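You operate a simulated robot arm through the tools that you are given. There is no shell and no other tool. Be economical: measure what you need, move in short steps, check, and stop when the job is done.

You run a simulated two-armed robot. Do the job below in one go: nothing can be reset, and whatever is moved stays where it is left.

JOB
Take the lid off the yellow steel tin and lay it down on the top of the left table.

It is judged by the outcome, as a careful person would: the job done as asked, and still so three seconds after it is handed in. It fails if anything else is knocked over, pushed out of place, dropped, spilled or broken. Lids that push on must go on centred and level and be pressed home; caps that screw on are set level and turned clockwise until they are tight.

ROBOT AND FRAMES
Two 7-joint arms with two-finger parallel grippers on one trunk, on a base that drives. Base frame: it is fixed to the floor where the robot stands at the start and does not move with it; the origin is under the middle of the robot, x ahead of it, y to its left, z up; the surface under the hand at the start is at about z = 880. Readings come in mm, degrees, newtons and seconds.
The left shoulder is at the start at [69, 182, 1111], the right one opposite. With the tool pointing down near the work surface each hand reaches from about 300 to 740 mm from the robot's upright axis, wherever it stands, measured 20 degrees to its own side. Payload 3.91 kg a hand.
Tool frame (each hand has its own): the origin (TCP) lies between the finger pads and is the grasp point; the fingertips stand 30 mm ahead of it; z points along the fingers, y is the line along which they close. The gripper opens to 110 mm. The fingers are 20 mm wide and 10 mm thick; the gripper's body (48 by 112 mm) begins 55 mm behind the TCP.
Orientation is that of the tool frame in the base frame, as [roll, pitch, yaw] about the fixed x, y, z axes, in that order (R = Rz(yaw) Ry(pitch) Rx(roll)). With the fingers straight down and closing along the base's y, the tool's x points along the base's -x, its y along +y and its z along -z.

CONTROLS
- The arms move only by the tool play_rows. It takes "left_plan", "right_plan" or both (then of equal length, played together; a hand with none holds still); each is a list of rows, each an object of numbers (a shift or turn left out is 0, a gripper value left out holds the last): "tx", "ty", "tz": the shift along the base's x, y, z in units of 20 mm (1.0 is 20 mm); "ax", "ay", "az": the turn, a rotation vector about the base's x, y, z in units of 6 degrees (1.0 is 6 degrees); "gripper": the opening, from 0 (shut) to 1 (fully open). In form: [{"tx": .., "ty": .., "tz": .., "ax": .., "ay": .., "az": .., "gripper": ..}, ...]. A call has 1 to 8 rows; each row shifts and turns the commanded pose from where the row before left it. A call with a number of a shift or a turn outside -1 to 1 is refused whole. Rows are played at 5 a second. More than 50 mm and 8.6 degrees between two rows, or a gripper value outside its range, and nothing of the call is played. A pose out of reach is approached as far as the arm can. The call stops where the force on the tool passes 40 N (or 10 N more than at its start, if that is more) or the arm is blocked; 0.2 s more then pass. Each finger travels about 72 mm/s and halts on what it meets, pressing with about 22 N; the grip force reading is that of the motor and also rises with nothing between the fingers. The clock runs only during rows and for 0.2 s after the last one: add rows that do not move to give the fingers time. The reply holds the time, the measured pose of the TCP, the force on the tool along the base axes, the opening and the grip force, in the units named above and with some noise, with the torque about the TCP (base axes, N m) and any sound that the robot's microphone picked up.
- Cameras (640 x 400 px; columns grow to the right, rows downward): "scene" is now at [201.6, 16, 1289.7]; the picture's right is [0.14, -0.99, 0.00], its down [-0.62, -0.09, -0.78] and it looks along [0.77, 0.11, -0.63] (base axes); focal length 214 px, centre (320, 200). "left" rides on the left gripper at [72, -17, -103] in its tool frame; the picture's right is [0.23, 0.97, 0.00], its down [-0.76, 0.18, -0.62] and it looks along [-0.61, 0.14, 0.78] (tool axes); focal length 222 px, centre (320, 200). "right" rides on the right gripper at [73, 17, -103] in its tool frame; the picture's right is [-0.23, 0.97, 0.00], its down [-0.76, -0.18, -0.62] and it looks along [-0.61, -0.14, 0.78] (tool axes); focal length 222 px, centre (320, 200).
- camera(camera): a new picture of that camera. No time passes.
- lift_body(by): slides the trunk up (or, below 0, down) by that many mm; the arms and the scene camera ride with it, the base frame stays. It gives what a move gives, with no picture.
- base_move(legs): drives the robot by 1 to 6 legs, each [ahead, left, turn to the left] in mm, mm and degrees, along the robot's own axes; the way and the turn of a leg run together, so that a leg with both is an arc; at most 1500 mm and 180 degrees a leg. The arms and the cameras ride along, it lands a little off, and it stops where it bumps. It gives what a move gives.
- aim_head(pan, tilt): turns the head with the scene camera to pan (to the left, within 80 degrees either way) and tilt (down, from -29 to 69), counted from straight ahead of the robot. It gives what a move gives.
- probe_pixels(camera, pixels): for up to 12 pixels [column, row] of the newest picture of that camera ("zoom" is the newest enlarged one), the place [x, y, z] in the base frame of the surface seen there, good to about 2 mm, but the place of the scene camera against the robot may be out by one fixed shift of up to 12 mm in any direction. No time passes.
- close_up(camera, box): a new picture of the part [left, top, right, bottom] of that camera's present view, enlarged. No time passes.
- sign_off(): hands the job in; it is judged then, once.

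Work in short steps. Measure before you move; look again where a grasp or a placing could have gone wrong, and mend it. You have 80 turns and 78 pictures in all, those below and enlarged ones among them. Open the grippers and draw the arms clear of the work before you hand the job in, unless the task says otherwise; then end with one line.

The tools are called by a JSON object that holds its "op" and its "data". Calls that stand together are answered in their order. play_rows: Moves the arms, as the interface text tells. Its arguments: {"type":"object","properties":{"left_plan":{"type":"array","items":{"type":"object","properties":{"tx":{"type":"number"},"ty":{"type":"number"},"tz":{"type":"number"},"ax":{"type":"number"},"ay":{"type":"number"},"az":{"type":"number"},"gripper":{"type":"number"}}}},"right_plan":{"type":"array","items":{"type":"object","properties":{"tx":{"type":"number"},"ty":{"type":"number"},"tz":{"type":"number"},"ax":{"type":"number"},"ay":{"type":"number"},"az":{"type":"number"},"gripper":{"type":"number"}}}}},"required":[]} The other tools are called the same way: lift_body (by) slides the trunk up or down; base_move (legs) drives the base; aim_head (pan, tilt) turns the head that bears the scene camera; camera (camera) takes a picture; probe_pixels (camera, pixels) gives the place of the surface under pixels of a picture; close_up (camera, box) takes an enlarged picture of a part of a camera's view; sign_off () hands the job in.

At the start:

```text
time_s: 0.0
left_ee_pos: [385.4, 285.7, 1144.1]
left_tool_rot: [-179.9, 0.1, -180.0]
left_contact_force: [-0.4, -0.6, -0.2]
left_torque: [0.0, -0.02, -0.02]
left_width: 110.1
left_grasp_force: 0.0
right_ee_pos: [418.6, -106.6, 1147.7]
right_tool_rot: [179.9, 0.0, 179.7]
right_contact_force: [0.4, -0.1, 0.9]
right_torque: [0.01, 0.0, 0.03]
right_width: 110.1
right_grasp_force: 0.1
trunk travel left (down, up): [-375.0, 139.0]
robot x, y, heading: [-0.3, -0.1, -0.1]
head pan, tilt: [8.3, 38.9]
```

scene: 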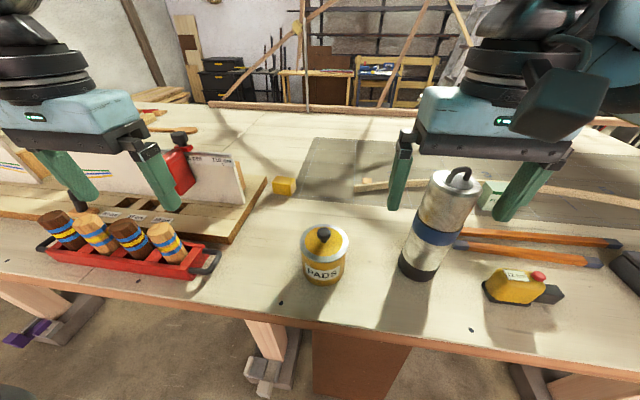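
right: 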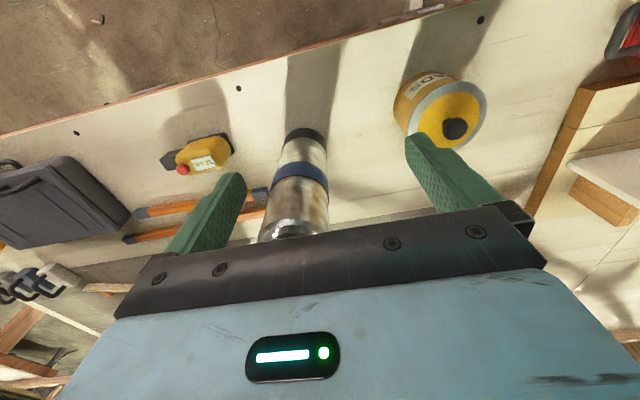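
left: 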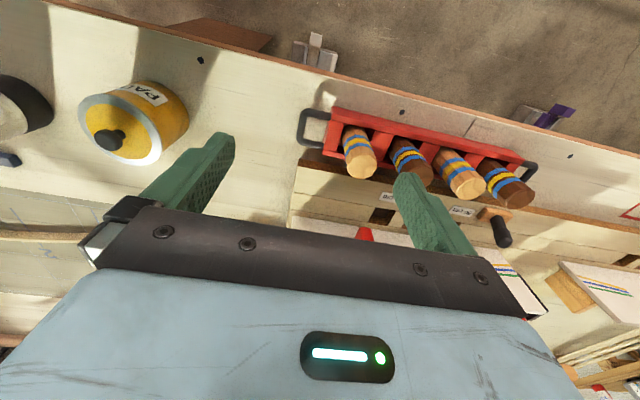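

The tin with "PADS" is at about (324,258) in the scene, with a black knob at (323,235). I'll enlarge it, then look left for the left table.

{"op": "close_up", "data": {"camera": "scene", "box": [270, 205, 380, 295]}}

{"op": "probe_pixels", "data": {"camera": "scene", "pixels": [[323, 233], [310, 238], [338, 240], [324, 251], [324, 226], [322, 282], [280, 302], [440, 180], [230, 190], [120, 260]]}}

{"op": "aim_head", "data": {"pan": 75, "tilt": 35}}

{"op": "camera", "data": {"camera": "scene"}}

```text
4.44 times, centred on (325, 250) of scene
```

zoom: 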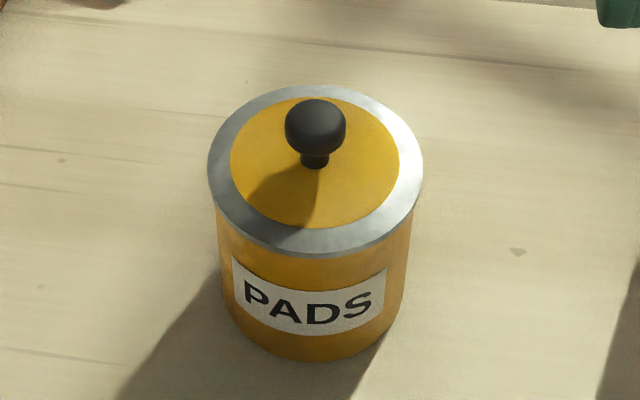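

```text
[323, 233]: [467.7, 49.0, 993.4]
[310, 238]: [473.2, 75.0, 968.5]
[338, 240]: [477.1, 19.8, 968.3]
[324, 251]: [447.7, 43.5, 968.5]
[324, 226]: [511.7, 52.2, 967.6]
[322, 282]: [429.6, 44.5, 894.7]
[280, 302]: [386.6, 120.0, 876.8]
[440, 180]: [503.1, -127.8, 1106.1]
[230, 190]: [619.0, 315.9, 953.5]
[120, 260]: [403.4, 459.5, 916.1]
```

```text
time_s: 1.4
left_ee_pos: [387.2, 286.0, 1142.9]
left_tool_rot: [179.9, -0.2, 179.9]
left_contact_force: [-0.2, 0.2, 0.0]
left_torque: [0.01, -0.01, 0.01]
left_width: 109.7
left_grasp_force: 0.0
right_ee_pos: [418.1, -106.6, 1148.2]
right_tool_rot: [180.0, 0.0, 179.8]
right_contact_force: [-1.2, -0.2, 0.1]
right_torque: [-0.01, 0.0, 0.0]
right_width: 110.0
right_grasp_force: 0.1
trunk travel left (down, up): [-375.0, 139.0]
robot x, y, heading: [-0.1, 2.1, -0.1]
head pan, tilt: [75.0, 35.0]
```

```text
73 pictures are left
```

scene: 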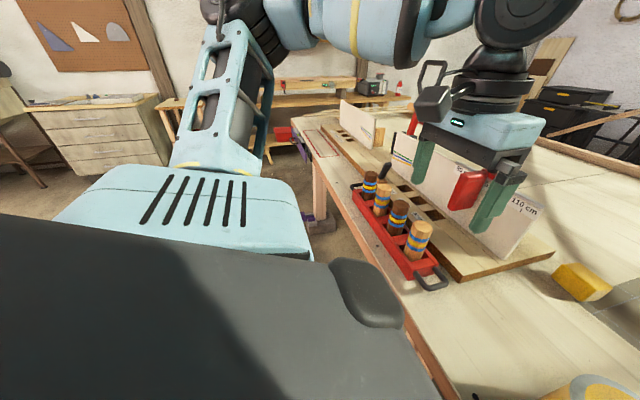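

I need to know which furniture is "the left table"; I'll look at other pans and tilt.

{"op": "probe_pixels", "data": {"camera": "scene", "pixels": [[90, 101], [30, 106], [300, 97], [360, 100], [320, 140], [345, 200], [460, 350], [290, 80], [200, 100], [600, 290], [310, 125], [150, 97]]}}

{"op": "aim_head", "data": {"pan": 45, "tilt": 20}}

{"op": "camera", "data": {"camera": "scene"}}

{"op": "aim_head", "data": {"pan": 80, "tilt": 10}}

{"op": "camera", "data": {"camera": "scene"}}

{"op": "aim_head", "data": {"pan": -50, "tilt": 30}}

{"op": "camera", "data": {"camera": "scene"}}

```text
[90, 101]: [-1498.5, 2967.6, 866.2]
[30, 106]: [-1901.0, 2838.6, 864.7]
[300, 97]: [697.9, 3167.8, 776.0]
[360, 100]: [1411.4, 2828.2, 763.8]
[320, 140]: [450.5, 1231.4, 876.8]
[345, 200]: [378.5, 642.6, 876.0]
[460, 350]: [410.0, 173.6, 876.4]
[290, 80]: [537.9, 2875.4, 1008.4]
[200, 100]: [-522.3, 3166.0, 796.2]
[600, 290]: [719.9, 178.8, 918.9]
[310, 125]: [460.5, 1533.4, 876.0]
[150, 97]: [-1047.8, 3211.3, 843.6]
```

```text
time_s: 2.3
left_ee_pos: [386.0, 285.5, 1144.2]
left_tool_rot: [179.9, 0.0, -180.0]
left_contact_force: [-0.2, -0.2, 0.1]
left_torque: [0.01, 0.03, 0.03]
left_width: 110.0
left_grasp_force: 0.1
right_ee_pos: [418.8, -106.8, 1148.0]
right_tool_rot: [180.0, 0.1, 179.8]
right_contact_force: [0.0, 0.4, 1.0]
right_torque: [0.03, 0.01, -0.01]
right_width: 109.7
right_grasp_force: 0.0
trunk travel left (down, up): [-375.0, 139.0]
robot x, y, heading: [-2.4, -1.2, -0.0]
head pan, tilt: [45.0, 20.0]
```

```text
72 pictures are left
```

scene: 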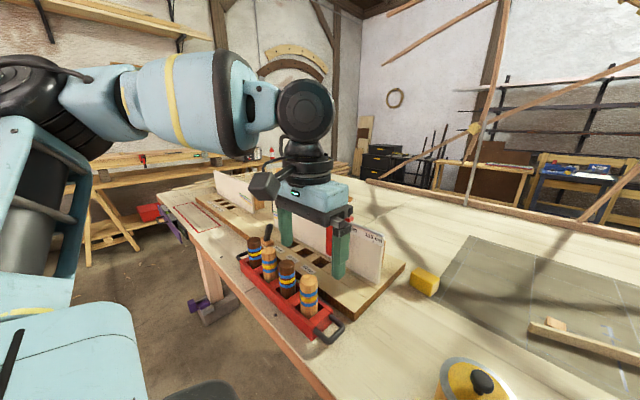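

```text
time_s: 3.3
left_ee_pos: [384.7, 286.3, 1143.4]
left_tool_rot: [179.9, 0.0, 179.9]
left_contact_force: [-0.1, 0.0, 0.3]
left_torque: [-0.01, 0.04, -0.01]
left_width: 109.7
left_grasp_force: 0.1
right_ee_pos: [418.1, -106.4, 1148.7]
right_tool_rot: [179.9, 0.0, 179.8]
right_contact_force: [0.5, 0.1, 0.7]
right_torque: [0.01, 0.03, 0.0]
right_width: 110.0
right_grasp_force: 0.0
trunk travel left (down, up): [-375.0, 139.0]
robot x, y, heading: [1.8, -1.2, -0.1]
head pan, tilt: [80.0, 10.0]
```

```text
71 pictures are left
```

scene: 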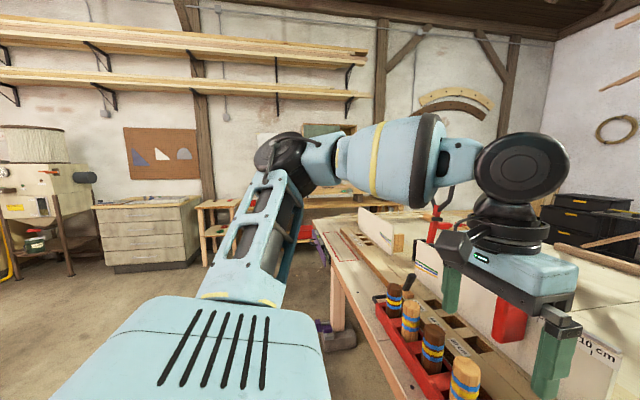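

```text
time_s: 5.5
left_ee_pos: [385.8, 285.3, 1144.1]
left_tool_rot: [179.9, 0.0, -180.0]
left_contact_force: [-0.1, 0.5, -0.2]
left_torque: [-0.03, -0.01, 0.01]
left_width: 110.0
left_grasp_force: 0.0
right_ee_pos: [419.0, -107.9, 1148.8]
right_tool_rot: [179.9, 0.0, 179.8]
right_contact_force: [0.1, -0.6, -0.3]
right_torque: [0.0, -0.04, -0.03]
right_width: 109.8
right_grasp_force: 0.1
trunk travel left (down, up): [-375.0, 139.0]
robot x, y, heading: [-0.0, -0.6, -0.1]
head pan, tilt: [-50.0, 30.0]
```

```text
70 pictures are left
```

scene: 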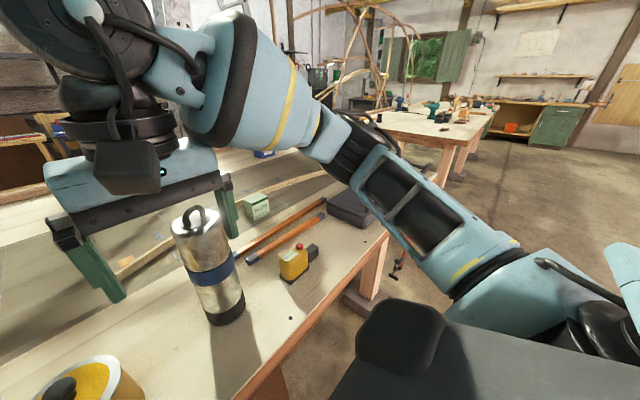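

The bench in front runs left to y≈1500, and another table stands far to the right (430,120). I'll check whether the bench in front is one table or has a seam.

{"op": "aim_head", "data": {"pan": 20, "tilt": 50}}

{"op": "camera", "data": {"camera": "scene"}}

{"op": "aim_head", "data": {"pan": -15, "tilt": 15}}

{"op": "camera", "data": {"camera": "scene"}}

{"op": "aim_head", "data": {"pan": -80, "tilt": 10}}

{"op": "camera", "data": {"camera": "scene"}}

```text
time_s: 6.9
left_ee_pos: [386.4, 285.6, 1143.6]
left_tool_rot: [180.0, -0.1, -180.0]
left_contact_force: [-0.3, 0.0, 0.0]
left_torque: [-0.03, 0.01, 0.01]
left_width: 110.0
left_grasp_force: 0.0
right_ee_pos: [418.4, -107.5, 1147.6]
right_tool_rot: [179.9, 0.1, 179.9]
right_contact_force: [0.1, 1.2, -0.1]
right_torque: [-0.02, -0.04, 0.03]
right_width: 110.2
right_grasp_force: 0.0
trunk travel left (down, up): [-375.0, 139.0]
robot x, y, heading: [2.4, 4.6, -0.2]
head pan, tilt: [20.0, 50.0]
```

```text
69 pictures are left
```

scene: 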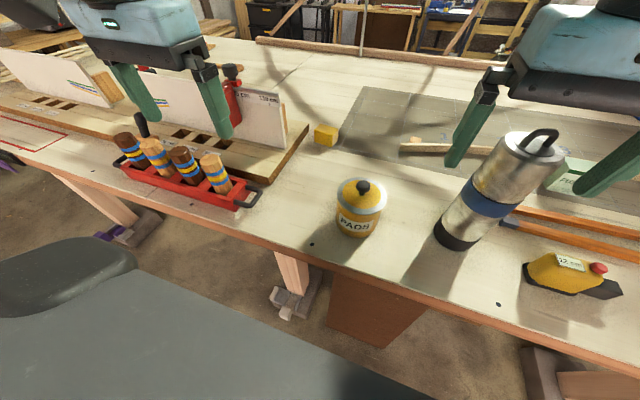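

```text
time_s: 7.9
left_ee_pos: [386.7, 286.3, 1143.7]
left_tool_rot: [-180.0, 0.0, -180.0]
left_contact_force: [0.0, -0.4, 0.5]
left_torque: [0.04, -0.03, 0.03]
left_width: 110.1
left_grasp_force: 0.2
right_ee_pos: [418.0, -106.9, 1148.5]
right_tool_rot: [179.8, 0.0, 179.8]
right_contact_force: [0.6, -0.8, -0.4]
right_torque: [0.01, 0.01, 0.02]
right_width: 109.8
right_grasp_force: 0.0
trunk travel left (down, up): [-375.0, 139.0]
robot x, y, heading: [1.6, 2.8, 0.2]
head pan, tilt: [-15.0, 15.0]
```

```text
68 pictures are left
```

scene: 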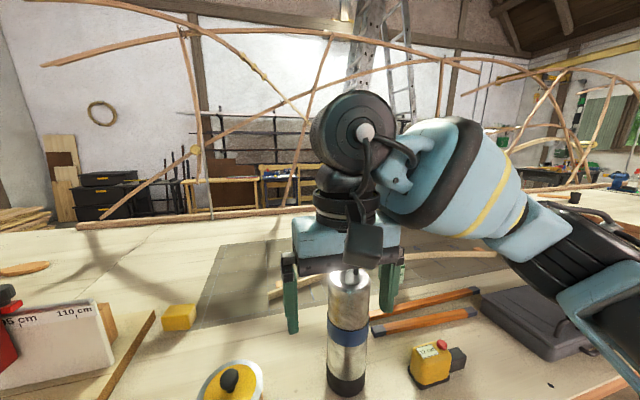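

```text
time_s: 9.2
left_ee_pos: [386.8, 286.1, 1144.3]
left_tool_rot: [180.0, 0.0, 180.0]
left_contact_force: [-0.4, 0.6, 0.1]
left_torque: [-0.01, -0.01, 0.0]
left_width: 109.9
left_grasp_force: 0.0
right_ee_pos: [418.4, -108.0, 1147.1]
right_tool_rot: [179.9, 0.0, 179.7]
right_contact_force: [-0.3, 1.2, 0.1]
right_torque: [-0.03, 0.03, 0.01]
right_width: 109.9
right_grasp_force: 0.0
trunk travel left (down, up): [-375.0, 139.0]
robot x, y, heading: [-0.4, -3.4, -0.2]
head pan, tilt: [-80.0, 10.0]
```

```text
67 pictures are left
```

scene: 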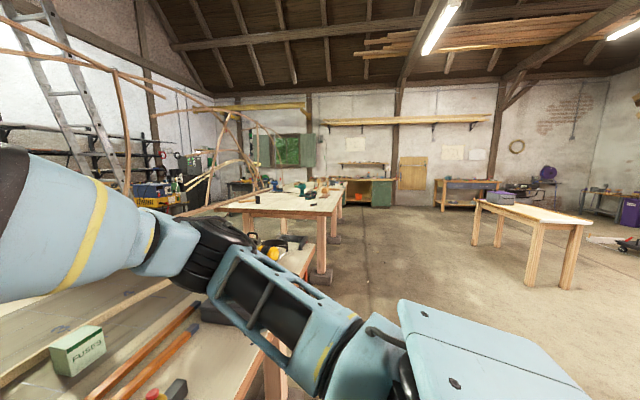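

The bench in front could still be two tables joined; I'll look for a seam near (290,70) of the tilt-50 view.

{"op": "aim_head", "data": {"pan": 20, "tilt": 40}}

{"op": "close_up", "data": {"camera": "scene", "box": [230, 80, 470, 230]}}

{"op": "close_up", "data": {"camera": "scene", "box": [230, 220, 470, 370]}}

{"op": "close_up", "data": {"camera": "scene", "box": [0, 40, 260, 230]}}

```text
time_s: 11.0
left_ee_pos: [384.6, 285.3, 1143.5]
left_tool_rot: [-180.0, 0.1, -180.0]
left_contact_force: [-0.7, 0.0, -0.5]
left_torque: [0.0, -0.02, 0.04]
left_width: 110.0
left_grasp_force: 0.1
right_ee_pos: [419.2, -106.5, 1148.0]
right_tool_rot: [179.9, 0.0, 179.9]
right_contact_force: [-0.9, 0.5, -0.6]
right_torque: [0.0, -0.01, -0.03]
right_width: 109.9
right_grasp_force: 0.2
trunk travel left (down, up): [-375.0, 139.0]
robot x, y, heading: [-0.3, 0.7, -0.0]
head pan, tilt: [20.0, 40.0]
```

```text
2.67 times, centred on (350, 155) of scene
```

zoom: 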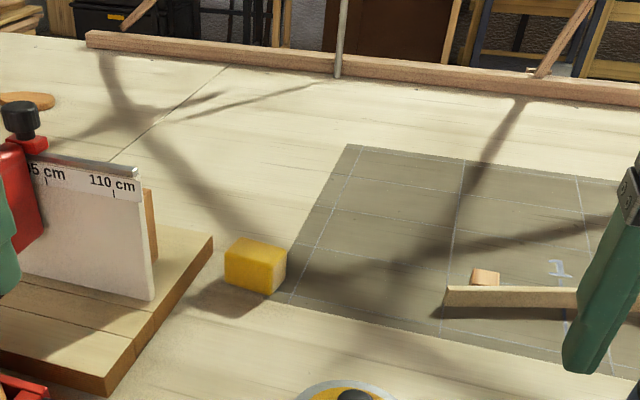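

```text
2.67 times, centred on (350, 295) of scene
```

zoom: 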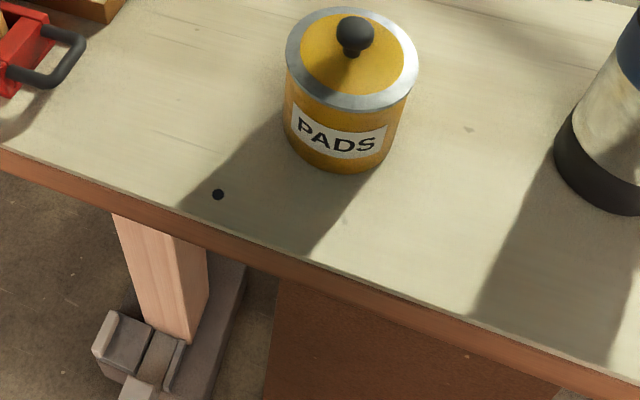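

```text
2.11 times, centred on (130, 135) of scene
```

zoom: 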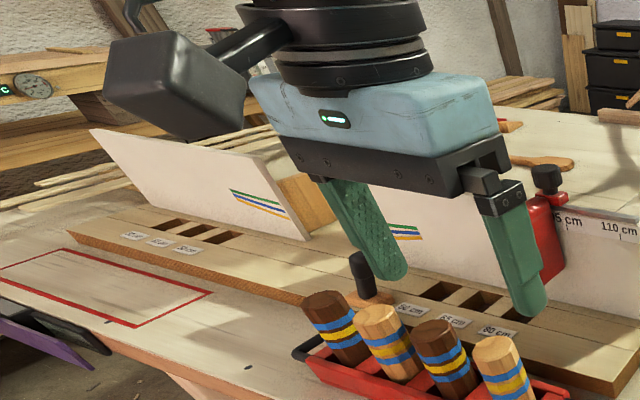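

I see a faint joint line from (225,65) to (110,160) in the first zoom; I'll measure it and view the table from the left hand camera.

{"op": "close_up", "data": {"camera": "scene", "box": [230, 80, 470, 230]}}

{"op": "probe_pixels", "data": {"camera": "zoom", "pixels": [[223, 67], [170, 110], [115, 158], [350, 145], [300, 295], [60, 60], [600, 110], [400, 90]]}}

{"op": "close_up", "data": {"camera": "left", "box": [0, 0, 320, 200]}}

{"op": "close_up", "data": {"camera": "left", "box": [320, 0, 640, 200]}}

```text
2.67 times, centred on (350, 155) of scene
```

zoom: 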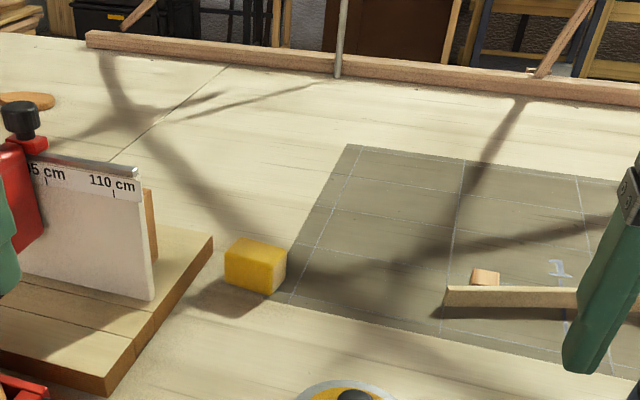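

```text
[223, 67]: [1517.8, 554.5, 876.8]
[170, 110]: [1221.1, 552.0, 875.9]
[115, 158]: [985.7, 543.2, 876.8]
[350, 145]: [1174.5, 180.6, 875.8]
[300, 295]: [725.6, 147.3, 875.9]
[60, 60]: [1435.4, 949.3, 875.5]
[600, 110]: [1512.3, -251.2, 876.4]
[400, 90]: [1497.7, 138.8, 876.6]
```

```text
2.00 times, centred on (160, 100) of left
```

zoom: 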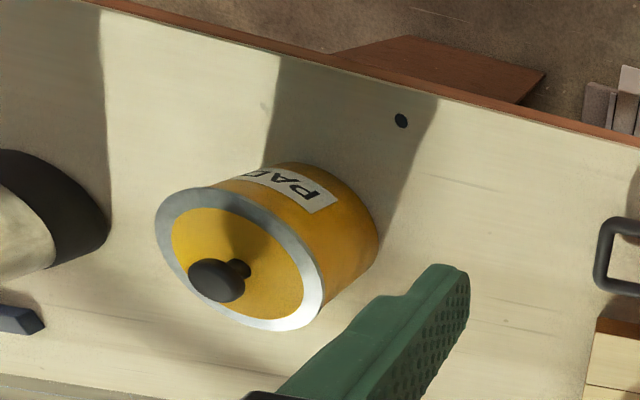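

```text
2.00 times, centred on (480, 100) of left
```

zoom: 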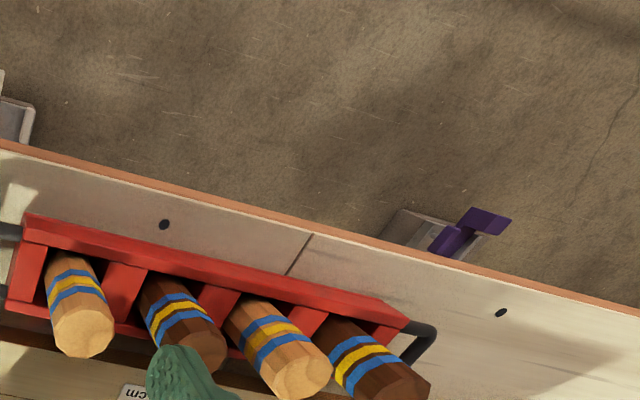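

The bench in front is one long table with a sheet joint at y≈550, and the other table is far to the right, so this one is the left table. I'll place the lid beyond that joint to be safe. First I'll probe the knob with the left wrist camera, and raise the right hand away to the right.

{"op": "camera", "data": {"camera": "left"}}

{"op": "probe_pixels", "data": {"camera": "left", "pixels": [[105, 139], [112, 141], [118, 136], [132, 127], [92, 122], [150, 155], [110, 97], [200, 60]]}}

{"op": "play_rows", "data": {"right_plan": [{"tz": 1}, {"tz": 1}, {"tz": 1, "ty": -0.5}, {"ty": -1}, {"ty": -1}, {"ty": -1}, {"ty": -1}, {"ty": -1}]}}

```text
60 pictures are left
```

left: 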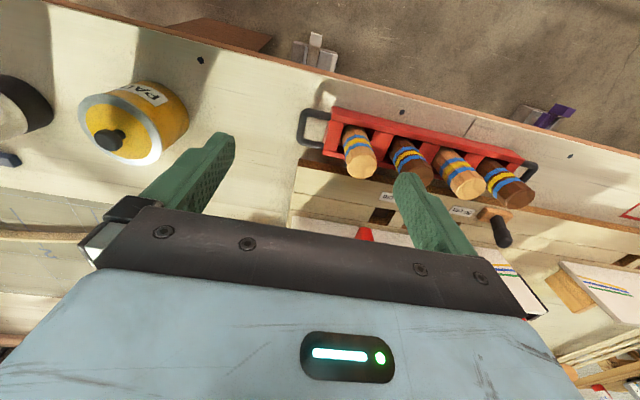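

```text
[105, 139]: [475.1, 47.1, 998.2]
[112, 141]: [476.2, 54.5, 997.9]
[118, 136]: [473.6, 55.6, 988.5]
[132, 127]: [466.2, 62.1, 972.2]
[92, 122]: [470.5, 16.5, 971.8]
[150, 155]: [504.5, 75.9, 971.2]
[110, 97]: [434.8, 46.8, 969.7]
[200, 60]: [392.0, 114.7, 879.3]
```

```text
time_s: 12.8
left_ee_pos: [385.0, 285.0, 1143.4]
left_tool_rot: [180.0, 0.0, 179.9]
left_contact_force: [-0.2, -0.1, 0.3]
left_torque: [0.04, 0.04, -0.01]
left_width: 109.9
left_grasp_force: 0.1
right_ee_pos: [418.6, -217.3, 1208.9]
right_tool_rot: [179.9, 0.0, 179.9]
right_contact_force: [0.6, 0.0, -0.5]
right_torque: [0.01, 0.0, 0.0]
right_width: 109.9
right_grasp_force: 0.0
trunk travel left (down, up): [-375.0, 139.0]
robot x, y, heading: [-0.5, 2.8, -0.1]
head pan, tilt: [20.0, 40.0]
```

The wrist camera puts the knob at about (475, 48), top z≈998. Now I move the left hand above it at its present height.

{"op": "play_rows", "data": {"left_plan": [{"ty": -1, "tx": 0.5}, {"ty": -1, "tx": 0.5}, {"ty": -1, "tx": 0.5}, {"ty": -1, "tx": 0.5}, {"ty": -1, "tx": 0.5}, {"ty": -1, "tx": 0.5}, {"ty": -1, "tx": 0.5}, {"ty": -1, "tx": 0.5}]}}

{"op": "play_rows", "data": {"left_plan": [{"ty": -1, "tx": 0.3}, {"ty": -1}, {"ty": -1}, {"ty": -0.85}, {"tz": -1}, {"tz": -1}, {"gripper": 0.65}, {}]}}

{"op": "camera", "data": {"camera": "left"}}

{"op": "aim_head", "data": {"pan": 8, "tilt": 40}}

{"op": "camera", "data": {"camera": "scene"}}

```text
time_s: 14.6
left_ee_pos: [456.3, 146.1, 1144.5]
left_tool_rot: [-180.0, 0.0, -179.9]
left_contact_force: [-0.6, 0.0, -0.2]
left_torque: [0.03, -0.05, -0.04]
left_width: 110.3
left_grasp_force: 0.1
left hand out of reach, approached as far as the arm can: row 8
right_ee_pos: [417.8, -217.2, 1208.8]
right_tool_rot: [179.9, 0.1, 179.8]
right_contact_force: [0.4, 0.7, 0.1]
right_torque: [0.02, -0.03, 0.0]
right_width: 110.0
right_grasp_force: 0.0
trunk travel left (down, up): [-375.0, 139.0]
robot x, y, heading: [1.2, 1.1, -0.0]
head pan, tilt: [20.0, 40.0]
```

```text
time_s: 16.4
left_ee_pos: [459.0, 145.6, 1103.6]
left_tool_rot: [179.9, 0.0, -180.0]
left_contact_force: [-0.3, -0.3, -0.5]
left_torque: [-0.03, -0.05, 0.0]
left_width: 71.4
left_grasp_force: 0.0
left hand out of reach, approached as far as the arm can: row 1, 2, 3, 4
right_ee_pos: [419.8, -217.4, 1208.8]
right_tool_rot: [179.9, 0.0, 179.8]
right_contact_force: [0.0, -0.2, -0.6]
right_torque: [-0.02, 0.01, 0.0]
right_width: 110.2
right_grasp_force: 0.1
trunk travel left (down, up): [-375.0, 139.0]
robot x, y, heading: [-0.5, 0.8, -0.2]
head pan, tilt: [20.0, 40.0]
```

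```text
59 pictures are left
```

left: 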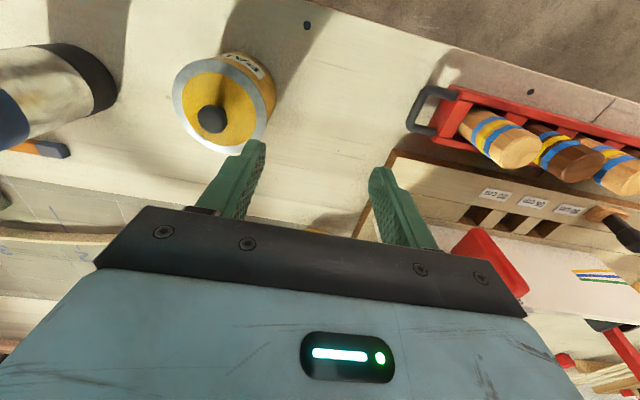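

```text
time_s: 17.1
left_ee_pos: [458.9, 144.5, 1103.2]
left_tool_rot: [-180.0, -0.1, 179.9]
left_contact_force: [-0.6, 0.4, -0.1]
left_torque: [-0.01, 0.0, -0.03]
left_width: 71.5
left_grasp_force: 0.1
right_ee_pos: [420.3, -217.3, 1208.3]
right_tool_rot: [179.9, 0.1, 179.8]
right_contact_force: [0.1, 0.8, -0.1]
right_torque: [-0.03, -0.02, 0.03]
right_width: 110.2
right_grasp_force: 0.2
trunk travel left (down, up): [-375.0, 139.0]
robot x, y, heading: [0.2, 0.1, -0.1]
head pan, tilt: [8.0, 40.0]
```

```text
58 pictures are left
```

scene: 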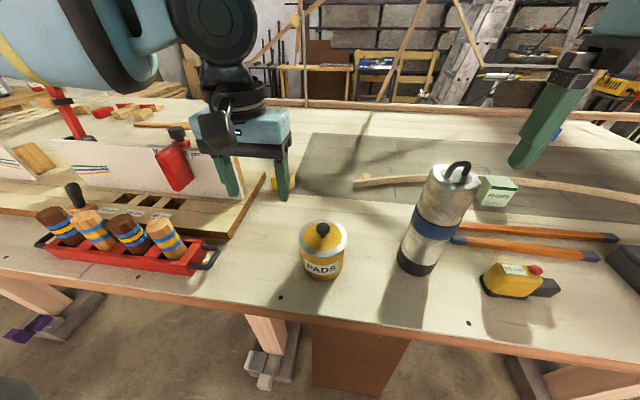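

The left arm cannot reach across further than y≈145 at this stance; the tin is at y≈48. I'll drive the base 110 mm to the right, with both hands well above everything along the way.

{"op": "base_move", "data": {"legs": [[0, -110, 0]]}}

{"op": "play_rows", "data": {"left_plan": [{"tx": 0.75}, {}]}}

{"op": "camera", "data": {"camera": "left"}}

```text
time_s: 18.8
left_ee_pos: [459.2, 35.4, 1103.4]
left_tool_rot: [-179.9, 0.0, 180.0]
left_contact_force: [-0.5, -0.5, -0.9]
left_torque: [0.0, -0.05, -0.01]
left_width: 71.6
left_grasp_force: 0.1
right_ee_pos: [419.5, -326.7, 1209.3]
right_tool_rot: [179.9, -0.1, -180.0]
right_contact_force: [0.3, -0.4, -0.7]
right_torque: [0.0, 0.02, -0.04]
right_width: 109.9
right_grasp_force: 0.1
trunk travel left (down, up): [-375.0, 139.0]
robot x, y, heading: [-3.6, -109.1, -0.2]
head pan, tilt: [8.0, 40.0]
```

```text
time_s: 19.4
left_ee_pos: [473.2, 36.3, 1103.0]
left_tool_rot: [-180.0, 0.1, 179.9]
left_contact_force: [0.4, -0.2, 0.5]
left_torque: [-0.01, -0.01, -0.02]
left_width: 71.2
left_grasp_force: 0.0
right_ee_pos: [418.0, -326.0, 1208.0]
right_tool_rot: [179.9, 0.0, 179.9]
right_contact_force: [-0.4, -0.1, -1.1]
right_torque: [0.01, 0.03, 0.03]
right_width: 109.9
right_grasp_force: 0.0
trunk travel left (down, up): [-375.0, 139.0]
robot x, y, heading: [-1.0, -109.4, -0.2]
head pan, tilt: [8.0, 40.0]
```

```text
57 pictures are left
```

left: 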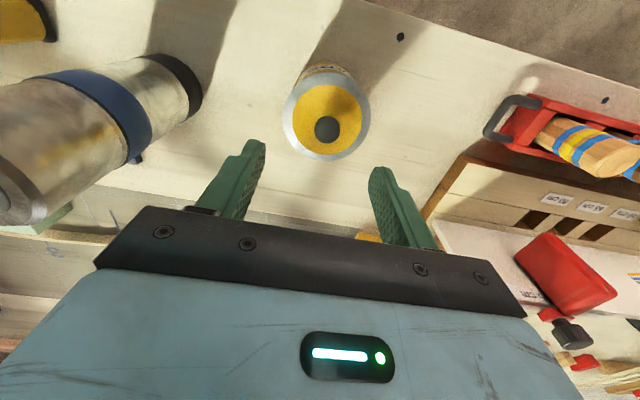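

The tin is now below the hand, with the knob at (326,129). I'll measure the knob and rim.

{"op": "close_up", "data": {"camera": "left", "box": [270, 50, 390, 170]}}

{"op": "probe_pixels", "data": {"camera": "left", "pixels": [[326, 129], [318, 130], [335, 130], [327, 121], [327, 137], [288, 115], [365, 119], [321, 155], [320, 80]]}}

```text
3.33 times, centred on (330, 110) of left
```

zoom: 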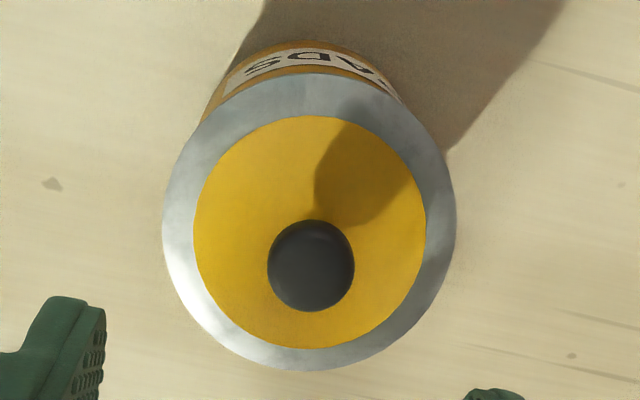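

```text
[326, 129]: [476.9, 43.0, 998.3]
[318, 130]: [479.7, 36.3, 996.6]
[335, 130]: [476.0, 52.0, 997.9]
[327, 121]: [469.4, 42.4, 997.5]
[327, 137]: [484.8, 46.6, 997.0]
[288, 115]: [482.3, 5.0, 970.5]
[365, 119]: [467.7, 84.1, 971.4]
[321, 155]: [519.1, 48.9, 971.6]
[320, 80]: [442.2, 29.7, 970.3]
```

Knob centre is (477, 44), top 998, lid face 971, rim about 80 mm across. I shift +4, +8 and descend to TCP z≈1006 (fingertips about 5 mm above the lid), then check.

{"op": "play_rows", "data": {"left_plan": [{"tx": 0.18, "ty": 0.4}, {"tz": -1}, {"tz": -1}, {"tz": -1}, {"tz": -1}, {"tz": -0.85}, {}]}}

{"op": "camera", "data": {"camera": "left"}}

{"op": "close_up", "data": {"camera": "scene", "box": [200, 150, 400, 300]}}

```text
time_s: 20.9
left_ee_pos: [476.7, 45.6, 1006.0]
left_tool_rot: [-180.0, 0.0, -180.0]
left_contact_force: [-0.1, 0.2, 0.7]
left_torque: [-0.04, -0.03, 0.02]
left_width: 71.4
left_grasp_force: 0.1
right_ee_pos: [418.6, -326.0, 1207.9]
right_tool_rot: [179.9, 0.0, 179.9]
right_contact_force: [-0.7, 0.5, -0.3]
right_torque: [-0.01, -0.03, 0.01]
right_width: 110.2
right_grasp_force: 0.1
trunk travel left (down, up): [-375.0, 139.0]
robot x, y, heading: [0.2, -107.7, 0.3]
head pan, tilt: [8.0, 40.0]
```

```text
55 pictures are left
```

left: 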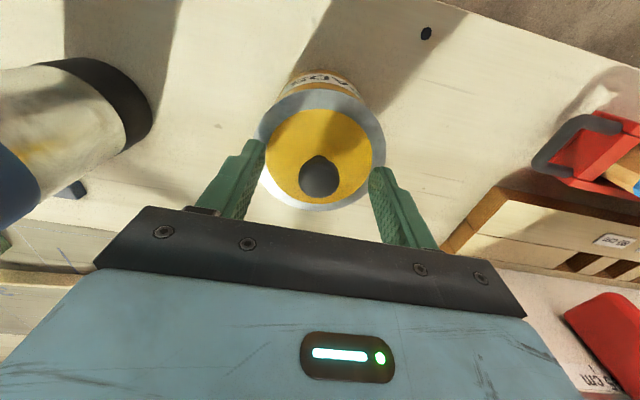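

```text
2.67 times, centred on (300, 225) of scene
```

zoom: 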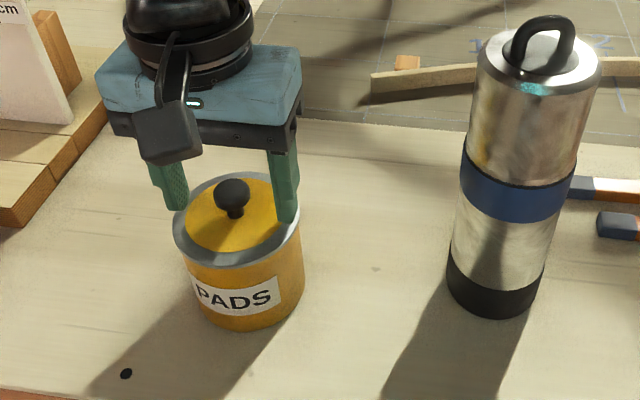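

The fingers straddle the knob above the lid. I close on it.

{"op": "play_rows", "data": {"left_plan": [{"gripper": 0.3}, {"gripper": 0.1}, {"gripper": 0.0}, {}, {}]}}

{"op": "camera", "data": {"camera": "left"}}

```text
time_s: 22.1
left_ee_pos: [477.5, 44.1, 1007.1]
left_tool_rot: [180.0, 0.0, 179.9]
left_contact_force: [0.4, 0.1, -0.4]
left_torque: [-0.04, -0.02, -0.04]
left_width: 24.4
left_grasp_force: 21.7
right_ee_pos: [419.2, -325.7, 1208.6]
right_tool_rot: [179.8, 0.1, 179.9]
right_contact_force: [-0.8, 0.2, 0.7]
right_torque: [0.0, 0.0, 0.02]
right_width: 110.2
right_grasp_force: 0.0
trunk travel left (down, up): [-375.0, 139.0]
robot x, y, heading: [1.5, -112.5, 0.0]
head pan, tilt: [8.0, 40.0]
```

```text
53 pictures are left
```

left: 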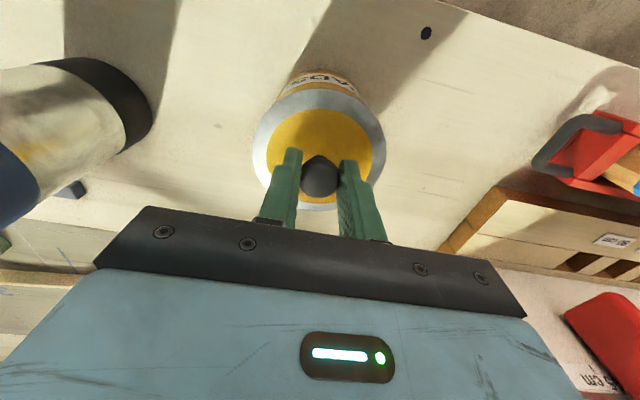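

The knob is gripped at 24.4 mm with 22 N. I lift gently by 6 mm and read the force.

{"op": "play_rows", "data": {"left_plan": [{"tz": 0.1}, {"tz": 0.1}, {"tz": 0.1}, {}]}}

{"op": "close_up", "data": {"camera": "scene", "box": [260, 200, 380, 290]}}

```text
time_s: 23.1
left_ee_pos: [477.1, 43.8, 1011.7]
left_tool_rot: [-180.0, 0.0, -179.9]
left_contact_force: [-0.2, -0.5, -1.9]
left_torque: [0.01, -0.01, -0.01]
left_width: 24.4
left_grasp_force: 21.9
right_ee_pos: [420.3, -325.7, 1208.0]
right_tool_rot: [179.9, 0.0, 179.9]
right_contact_force: [-0.2, 0.7, -1.1]
right_torque: [0.01, -0.02, -0.03]
right_width: 110.1
right_grasp_force: 0.1
trunk travel left (down, up): [-375.0, 139.0]
robot x, y, heading: [1.0, -108.4, 0.1]
head pan, tilt: [8.0, 40.0]
```

```text
4.44 times, centred on (320, 245) of scene
```

zoom: 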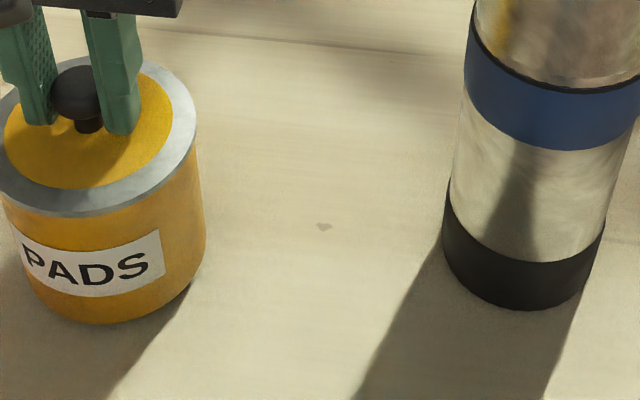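

The force is only about 2 N; I can't tell yet if the lid is separating. I lift 8 mm more and look at the whole tin.

{"op": "play_rows", "data": {"left_plan": [{"tz": 0.2}, {"tz": 0.2}, {}]}}

{"op": "close_up", "data": {"camera": "scene", "box": [215, 200, 335, 290]}}

```text
time_s: 23.9
left_ee_pos: [477.6, 45.4, 1021.6]
left_tool_rot: [-180.0, 0.0, 179.9]
left_contact_force: [0.6, 0.0, 0.1]
left_torque: [0.01, 0.0, 0.04]
left_width: 26.0
left_grasp_force: 0.0
right_ee_pos: [418.7, -326.2, 1209.0]
right_tool_rot: [179.9, 0.0, 179.9]
right_contact_force: [-1.1, 0.5, 0.0]
right_torque: [0.0, 0.0, 0.01]
right_width: 109.9
right_grasp_force: 0.1
trunk travel left (down, up): [-375.0, 139.0]
robot x, y, heading: [-0.3, -109.6, -0.0]
head pan, tilt: [8.0, 40.0]
```

```text
4.44 times, centred on (275, 245) of scene
```

zoom: 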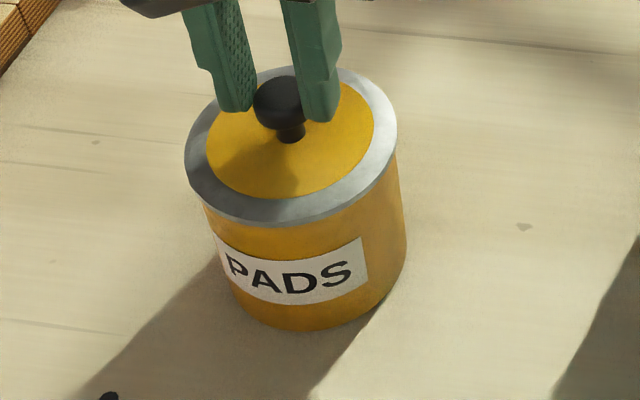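

The grip reading went to 0 at 26 mm, so the hold was lost. I'll check where the lid and tin stand.

{"op": "camera", "data": {"camera": "left"}}

{"op": "camera", "data": {"camera": "scene"}}

{"op": "probe_pixels", "data": {"camera": "scene", "pixels": [[268, 231], [270, 240], [285, 222], [260, 226], [272, 258], [275, 275]]}}

```text
50 pictures are left
```

left: 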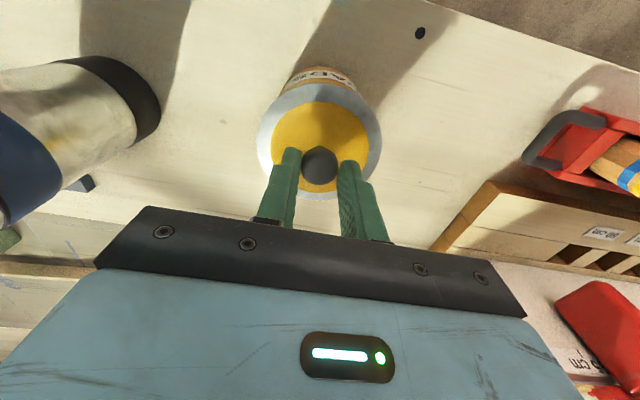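

```text
49 pictures are left
```

scene: 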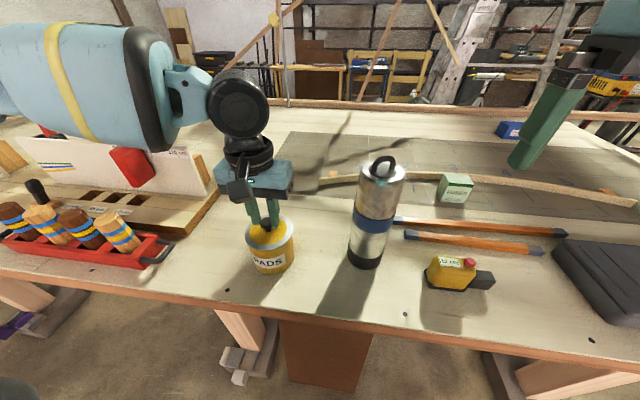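

```text
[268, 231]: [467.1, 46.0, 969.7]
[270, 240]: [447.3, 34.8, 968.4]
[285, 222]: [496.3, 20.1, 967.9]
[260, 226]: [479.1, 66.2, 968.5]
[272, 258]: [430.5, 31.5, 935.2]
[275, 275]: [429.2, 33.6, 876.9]
```

Lid and tin are still in place (lid face still 968 in the scene frame). I'll reopen slightly, go lower to grip below the knob's widest part, and close again with the gripper value written in every row.

{"op": "play_rows", "data": {"left_plan": [{"gripper": 0.4}, {"gripper": 0.4, "tz": -0.45}, {"gripper": 0.4, "tz": -0.45}, {"gripper": 0.4}, {"gripper": 0}, {"gripper": 0}, {"gripper": 0}]}}

{"op": "camera", "data": {"camera": "left"}}

```text
time_s: 25.6
left_ee_pos: [478.4, 43.4, 1001.7]
left_tool_rot: [-180.0, 0.0, 180.0]
left_contact_force: [0.1, 0.3, 0.9]
left_torque: [0.02, 0.01, 0.04]
left_width: 24.2
left_grasp_force: 22.2
right_ee_pos: [419.5, -326.2, 1208.2]
right_tool_rot: [179.9, 0.0, 179.9]
right_contact_force: [0.2, -0.3, -0.8]
right_torque: [0.0, -0.03, 0.01]
right_width: 109.7
right_grasp_force: 0.0
trunk travel left (down, up): [-375.0, 139.0]
robot x, y, heading: [0.6, -106.8, -0.2]
head pan, tilt: [8.0, 40.0]
```

```text
48 pictures are left
```

left: 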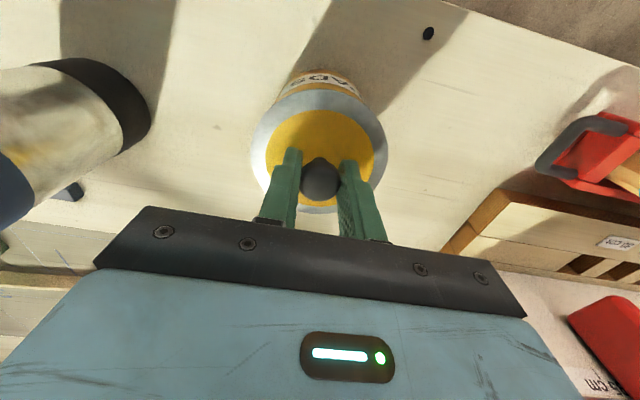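

Gripped again at 24.2 mm and 22 N, at z 1002. I lift in small rows with the gripper commanded shut.

{"op": "play_rows", "data": {"left_plan": [{"gripper": 0, "tz": 0.1}, {"gripper": 0, "tz": 0.1}, {"gripper": 0, "tz": 0.1}, {"gripper": 0, "tz": 0.1}, {"gripper": 0}]}}

{"op": "close_up", "data": {"camera": "scene", "box": [215, 200, 335, 290]}}

{"op": "probe_pixels", "data": {"camera": "zoom", "pixels": [[290, 170], [290, 208], [220, 150], [300, 270], [300, 320]]}}

```text
time_s: 26.8
left_ee_pos: [478.2, 44.4, 1010.1]
left_tool_rot: [-180.0, 0.0, 180.0]
left_contact_force: [0.3, 1.1, -2.0]
left_torque: [0.0, 0.02, -0.03]
left_width: 24.3
left_grasp_force: 21.8
right_ee_pos: [418.8, -325.2, 1208.6]
right_tool_rot: [180.0, 0.0, 179.8]
right_contact_force: [-0.4, 0.0, 0.1]
right_torque: [0.01, 0.01, -0.03]
right_width: 109.8
right_grasp_force: 0.1
trunk travel left (down, up): [-375.0, 139.0]
robot x, y, heading: [-2.2, -108.9, -0.1]
head pan, tilt: [8.0, 40.0]
```

```text
4.44 times, centred on (275, 245) of scene
```

zoom: 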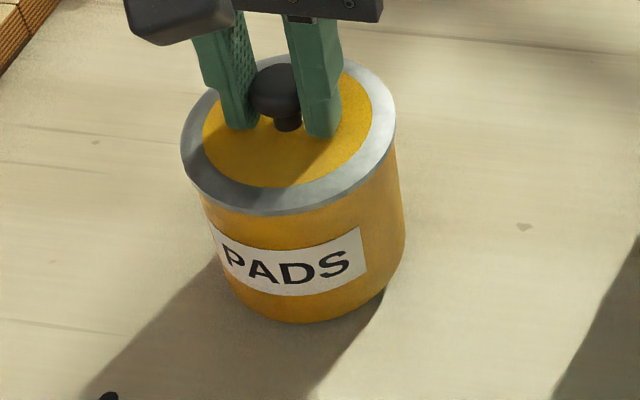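

```text
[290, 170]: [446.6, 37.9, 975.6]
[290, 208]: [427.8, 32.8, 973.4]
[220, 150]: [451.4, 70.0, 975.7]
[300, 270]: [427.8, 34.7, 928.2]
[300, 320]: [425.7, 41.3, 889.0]
```

The whole tin rose with the lid (face now 975.6), so the lid is friction-tight and the body needs holding. I set the tin back down gently and release.

{"op": "play_rows", "data": {"left_plan": [{"gripper": 0, "tz": -0.1}, {"gripper": 0, "tz": -0.1}, {"gripper": 0, "tz": -0.1}, {"gripper": 0, "tz": -0.06}, {"gripper": 0, "tz": -0.04}, {"gripper": 0}]}}

```text
time_s: 28.1
left_ee_pos: [476.5, 42.6, 1002.0]
left_tool_rot: [180.0, 0.1, 179.9]
left_contact_force: [0.0, 1.6, -1.0]
left_torque: [0.04, -0.01, -0.01]
left_width: 24.5
left_grasp_force: 22.2
right_ee_pos: [419.2, -325.0, 1208.6]
right_tool_rot: [179.9, 0.0, 180.0]
right_contact_force: [-0.7, 0.6, -0.3]
right_torque: [-0.05, 0.01, 0.0]
right_width: 110.0
right_grasp_force: 0.1
trunk travel left (down, up): [-375.0, 139.0]
robot x, y, heading: [-1.9, -109.1, 0.1]
head pan, tilt: [8.0, 40.0]
```

The tin stands on the table again. The left hand can hold the body from the free left side while the right hand pulls the knob, so I release, rise, and drive the base about 305 mm left.

{"op": "play_rows", "data": {"left_plan": [{"gripper": 0.5}, {"gripper": 0.5}, {"gripper": 0.5, "tz": 1}, {"gripper": 0.5, "tz": 1}, {"gripper": 0.5, "tz": 1}, {"gripper": 0.5, "tz": 1}, {"gripper": 0.5, "tz": 1}, {"gripper": 0.5, "tz": 1}]}}

{"op": "play_rows", "data": {"left_plan": [{"gripper": 1, "tz": 1}, {"gripper": 1, "tz": 1}, {"gripper": 1, "tx": -1}, {"gripper": 1, "tx": -1}]}}

{"op": "base_move", "data": {"legs": [[0, 305, 0]]}}

{"op": "aim_head", "data": {"pan": -5, "tilt": 40}}

{"op": "camera", "data": {"camera": "scene"}}

```text
time_s: 29.9
left_ee_pos: [477.8, 45.1, 1122.3]
left_tool_rot: [-179.9, -0.1, 180.0]
left_contact_force: [0.2, -0.1, -0.4]
left_torque: [0.01, 0.01, 0.02]
left_width: 55.0
left_grasp_force: 0.1
right_ee_pos: [419.3, -324.8, 1208.6]
right_tool_rot: [179.8, 0.0, 180.0]
right_contact_force: [-0.6, 0.6, 0.0]
right_torque: [0.0, 0.01, -0.01]
right_width: 109.9
right_grasp_force: 0.1
trunk travel left (down, up): [-375.0, 139.0]
robot x, y, heading: [0.7, -111.4, 0.1]
head pan, tilt: [8.0, 40.0]
```

```text
time_s: 30.9
left_ee_pos: [436.7, 46.8, 1153.7]
left_tool_rot: [179.9, 0.0, -179.9]
left_contact_force: [-0.5, -0.4, -0.7]
left_torque: [0.01, 0.01, 0.02]
left_width: 110.1
left_grasp_force: 0.1
left hand out of reach, approached as far as the arm can: row 2
right_ee_pos: [418.3, -325.4, 1208.4]
right_tool_rot: [179.8, 0.0, 179.9]
right_contact_force: [0.2, 0.5, 0.4]
right_torque: [0.05, 0.02, -0.02]
right_width: 110.0
right_grasp_force: 0.0
trunk travel left (down, up): [-375.0, 139.0]
robot x, y, heading: [1.9, -111.0, 0.1]
head pan, tilt: [8.0, 40.0]
```

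```text
time_s: 34.2
left_ee_pos: [437.7, 350.1, 1152.7]
left_tool_rot: [179.9, 0.0, -179.9]
left_contact_force: [0.7, 0.4, 0.8]
left_torque: [-0.02, 0.01, 0.0]
left_width: 109.9
left_grasp_force: 0.0
right_ee_pos: [419.0, -22.8, 1208.0]
right_tool_rot: [179.9, 0.1, 179.9]
right_contact_force: [0.6, -0.6, 0.4]
right_torque: [0.01, 0.02, 0.0]
right_width: 110.1
right_grasp_force: 0.0
trunk travel left (down, up): [-375.0, 139.0]
robot x, y, heading: [1.2, 194.3, 0.0]
head pan, tilt: [8.0, 40.0]
```

```text
time_s: 35.0
left_ee_pos: [436.6, 349.4, 1153.5]
left_tool_rot: [-179.9, 0.0, -179.9]
left_contact_force: [-0.2, 0.0, 0.2]
left_torque: [0.01, -0.03, -0.02]
left_width: 110.1
left_grasp_force: 0.1
right_ee_pos: [419.8, -22.1, 1207.8]
right_tool_rot: [179.9, 0.1, 179.8]
right_contact_force: [-0.3, 0.2, 0.3]
right_torque: [0.03, -0.03, -0.04]
right_width: 110.0
right_grasp_force: 0.0
trunk travel left (down, up): [-375.0, 139.0]
robot x, y, heading: [3.0, 191.4, -0.1]
head pan, tilt: [-5.0, 40.0]
```

```text
46 pictures are left
```

scene: 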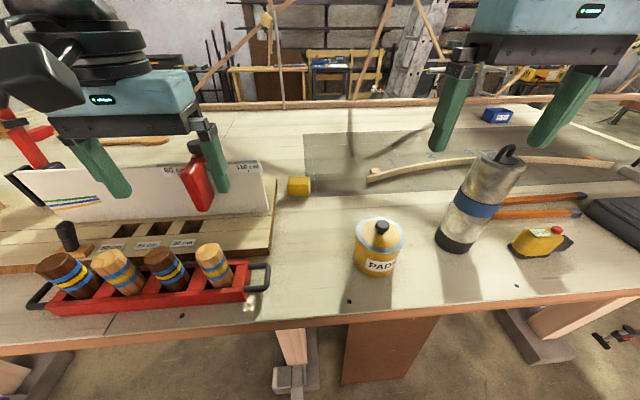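

The left side of the tin is free. I turn the left hand by +90° of yaw in the air, so that its camera will be on top when the fingers are then tilted to point right.

{"op": "play_rows", "data": {"left_plan": [{"gripper": 1, "az": 1}, {"az": 1}, {"az": 1}, {"az": 1}, {"az": 1}, {"az": 1}, {"az": 1}, {"az": 1}]}}

{"op": "play_rows", "data": {"left_plan": [{"gripper": 1, "az": 1}, {"az": 1}, {"az": 1}, {"az": 1}, {"az": 1}, {"az": 1}, {"az": 1}]}}

{"op": "probe_pixels", "data": {"camera": "scene", "pixels": [[268, 270], [265, 287], [245, 270], [270, 245], [275, 185], [262, 165], [200, 150], [214, 243], [300, 178], [381, 225]]}}

```text
time_s: 36.8
left_ee_pos: [437.5, 349.1, 1152.9]
left_tool_rot: [180.0, 0.0, -131.8]
left_contact_force: [0.2, 0.1, -0.6]
left_torque: [-0.02, 0.02, 0.0]
left_width: 110.2
left_grasp_force: 0.0
right_ee_pos: [417.6, -22.6, 1208.3]
right_tool_rot: [179.9, 0.0, 179.9]
right_contact_force: [0.7, 0.0, 0.0]
right_torque: [-0.04, 0.01, 0.03]
right_width: 110.1
right_grasp_force: 0.0
trunk travel left (down, up): [-375.0, 139.0]
robot x, y, heading: [0.8, 193.0, -0.2]
head pan, tilt: [-5.0, 40.0]
```

```text
time_s: 38.4
left_ee_pos: [437.4, 349.7, 1152.8]
left_tool_rot: [179.9, 0.1, -89.8]
left_contact_force: [-0.1, -0.5, 0.5]
left_torque: [-0.03, -0.02, -0.03]
left_width: 109.6
left_grasp_force: 0.0
right_ee_pos: [419.5, -22.5, 1207.8]
right_tool_rot: [179.9, 0.1, 179.8]
right_contact_force: [0.1, -0.8, -0.1]
right_torque: [0.0, 0.0, -0.03]
right_width: 110.2
right_grasp_force: 0.0
trunk travel left (down, up): [-375.0, 139.0]
robot x, y, heading: [-0.3, 198.5, -0.3]
head pan, tilt: [-5.0, 40.0]
```

```text
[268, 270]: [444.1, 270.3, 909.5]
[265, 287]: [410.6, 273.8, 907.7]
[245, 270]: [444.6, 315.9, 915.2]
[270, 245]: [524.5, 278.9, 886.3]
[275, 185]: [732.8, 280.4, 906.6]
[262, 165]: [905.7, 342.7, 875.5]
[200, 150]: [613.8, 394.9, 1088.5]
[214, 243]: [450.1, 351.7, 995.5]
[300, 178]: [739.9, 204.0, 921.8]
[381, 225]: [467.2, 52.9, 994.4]
```

Yaw works. I add 30° more (heading −60°, keeping the wrist clear of the tray at y≥270), then tilt by 66° so the fingers point 24° below horizontal toward the tin.

{"op": "play_rows", "data": {"left_plan": [{"gripper": 1, "az": 1}, {"az": 1}, {"az": 1}, {"az": 1}, {"az": 1}, {"ax": -0.866, "ay": -0.5}, {"ax": -0.866, "ay": -0.5}, {"ax": -0.866, "ay": -0.5}]}}

{"op": "play_rows", "data": {"left_plan": [{"ax": -0.866, "ay": -0.5}, {"ax": -0.866, "ay": -0.5}, {"ax": -0.866, "ay": -0.5}, {"ax": -0.866, "ay": -0.5}, {"ax": -0.866, "ay": -0.5}, {"ax": -0.866, "ay": -0.5}, {"ax": -0.866, "ay": -0.5}, {"ax": -0.866, "ay": -0.5}]}}

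{"op": "camera", "data": {"camera": "scene"}}

{"op": "camera", "data": {"camera": "left"}}

```text
time_s: 40.1
left_ee_pos: [436.2, 375.7, 1153.6]
left_tool_rot: [179.9, -18.1, -59.9]
left_contact_force: [-0.2, -0.4, 0.3]
left_torque: [0.02, 0.04, 0.02]
left_width: 110.2
left_grasp_force: 0.0
left hand out of reach, approached as far as the arm can: row 4, 5
right_ee_pos: [419.3, -23.1, 1208.9]
right_tool_rot: [180.0, 0.0, 179.9]
right_contact_force: [-0.1, 0.6, -0.4]
right_torque: [0.02, 0.05, 0.0]
right_width: 110.2
right_grasp_force: 0.1
trunk travel left (down, up): [-375.0, 139.0]
robot x, y, heading: [0.5, 195.5, -0.0]
head pan, tilt: [-5.0, 40.0]
```

```text
time_s: 42.0
left_ee_pos: [437.2, 376.9, 1153.2]
left_tool_rot: [179.9, -66.2, -59.9]
left_contact_force: [0.1, 0.2, -0.6]
left_torque: [-0.01, 0.0, -0.01]
left_width: 110.2
left_grasp_force: 0.1
right_ee_pos: [418.4, -20.9, 1207.4]
right_tool_rot: [179.9, 0.1, 180.0]
right_contact_force: [0.0, -0.2, -0.5]
right_torque: [-0.01, -0.02, -0.04]
right_width: 110.0
right_grasp_force: 0.0
trunk travel left (down, up): [-375.0, 139.0]
robot x, y, heading: [0.8, 196.4, -0.4]
head pan, tilt: [-5.0, 40.0]
```

```text
45 pictures are left
```

scene: 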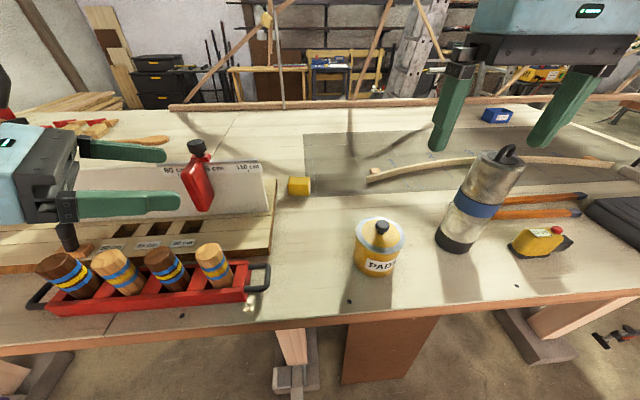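

```text
44 pictures are left
```

left: 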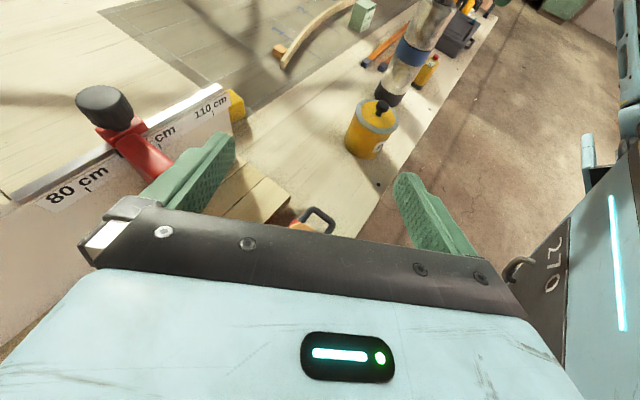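

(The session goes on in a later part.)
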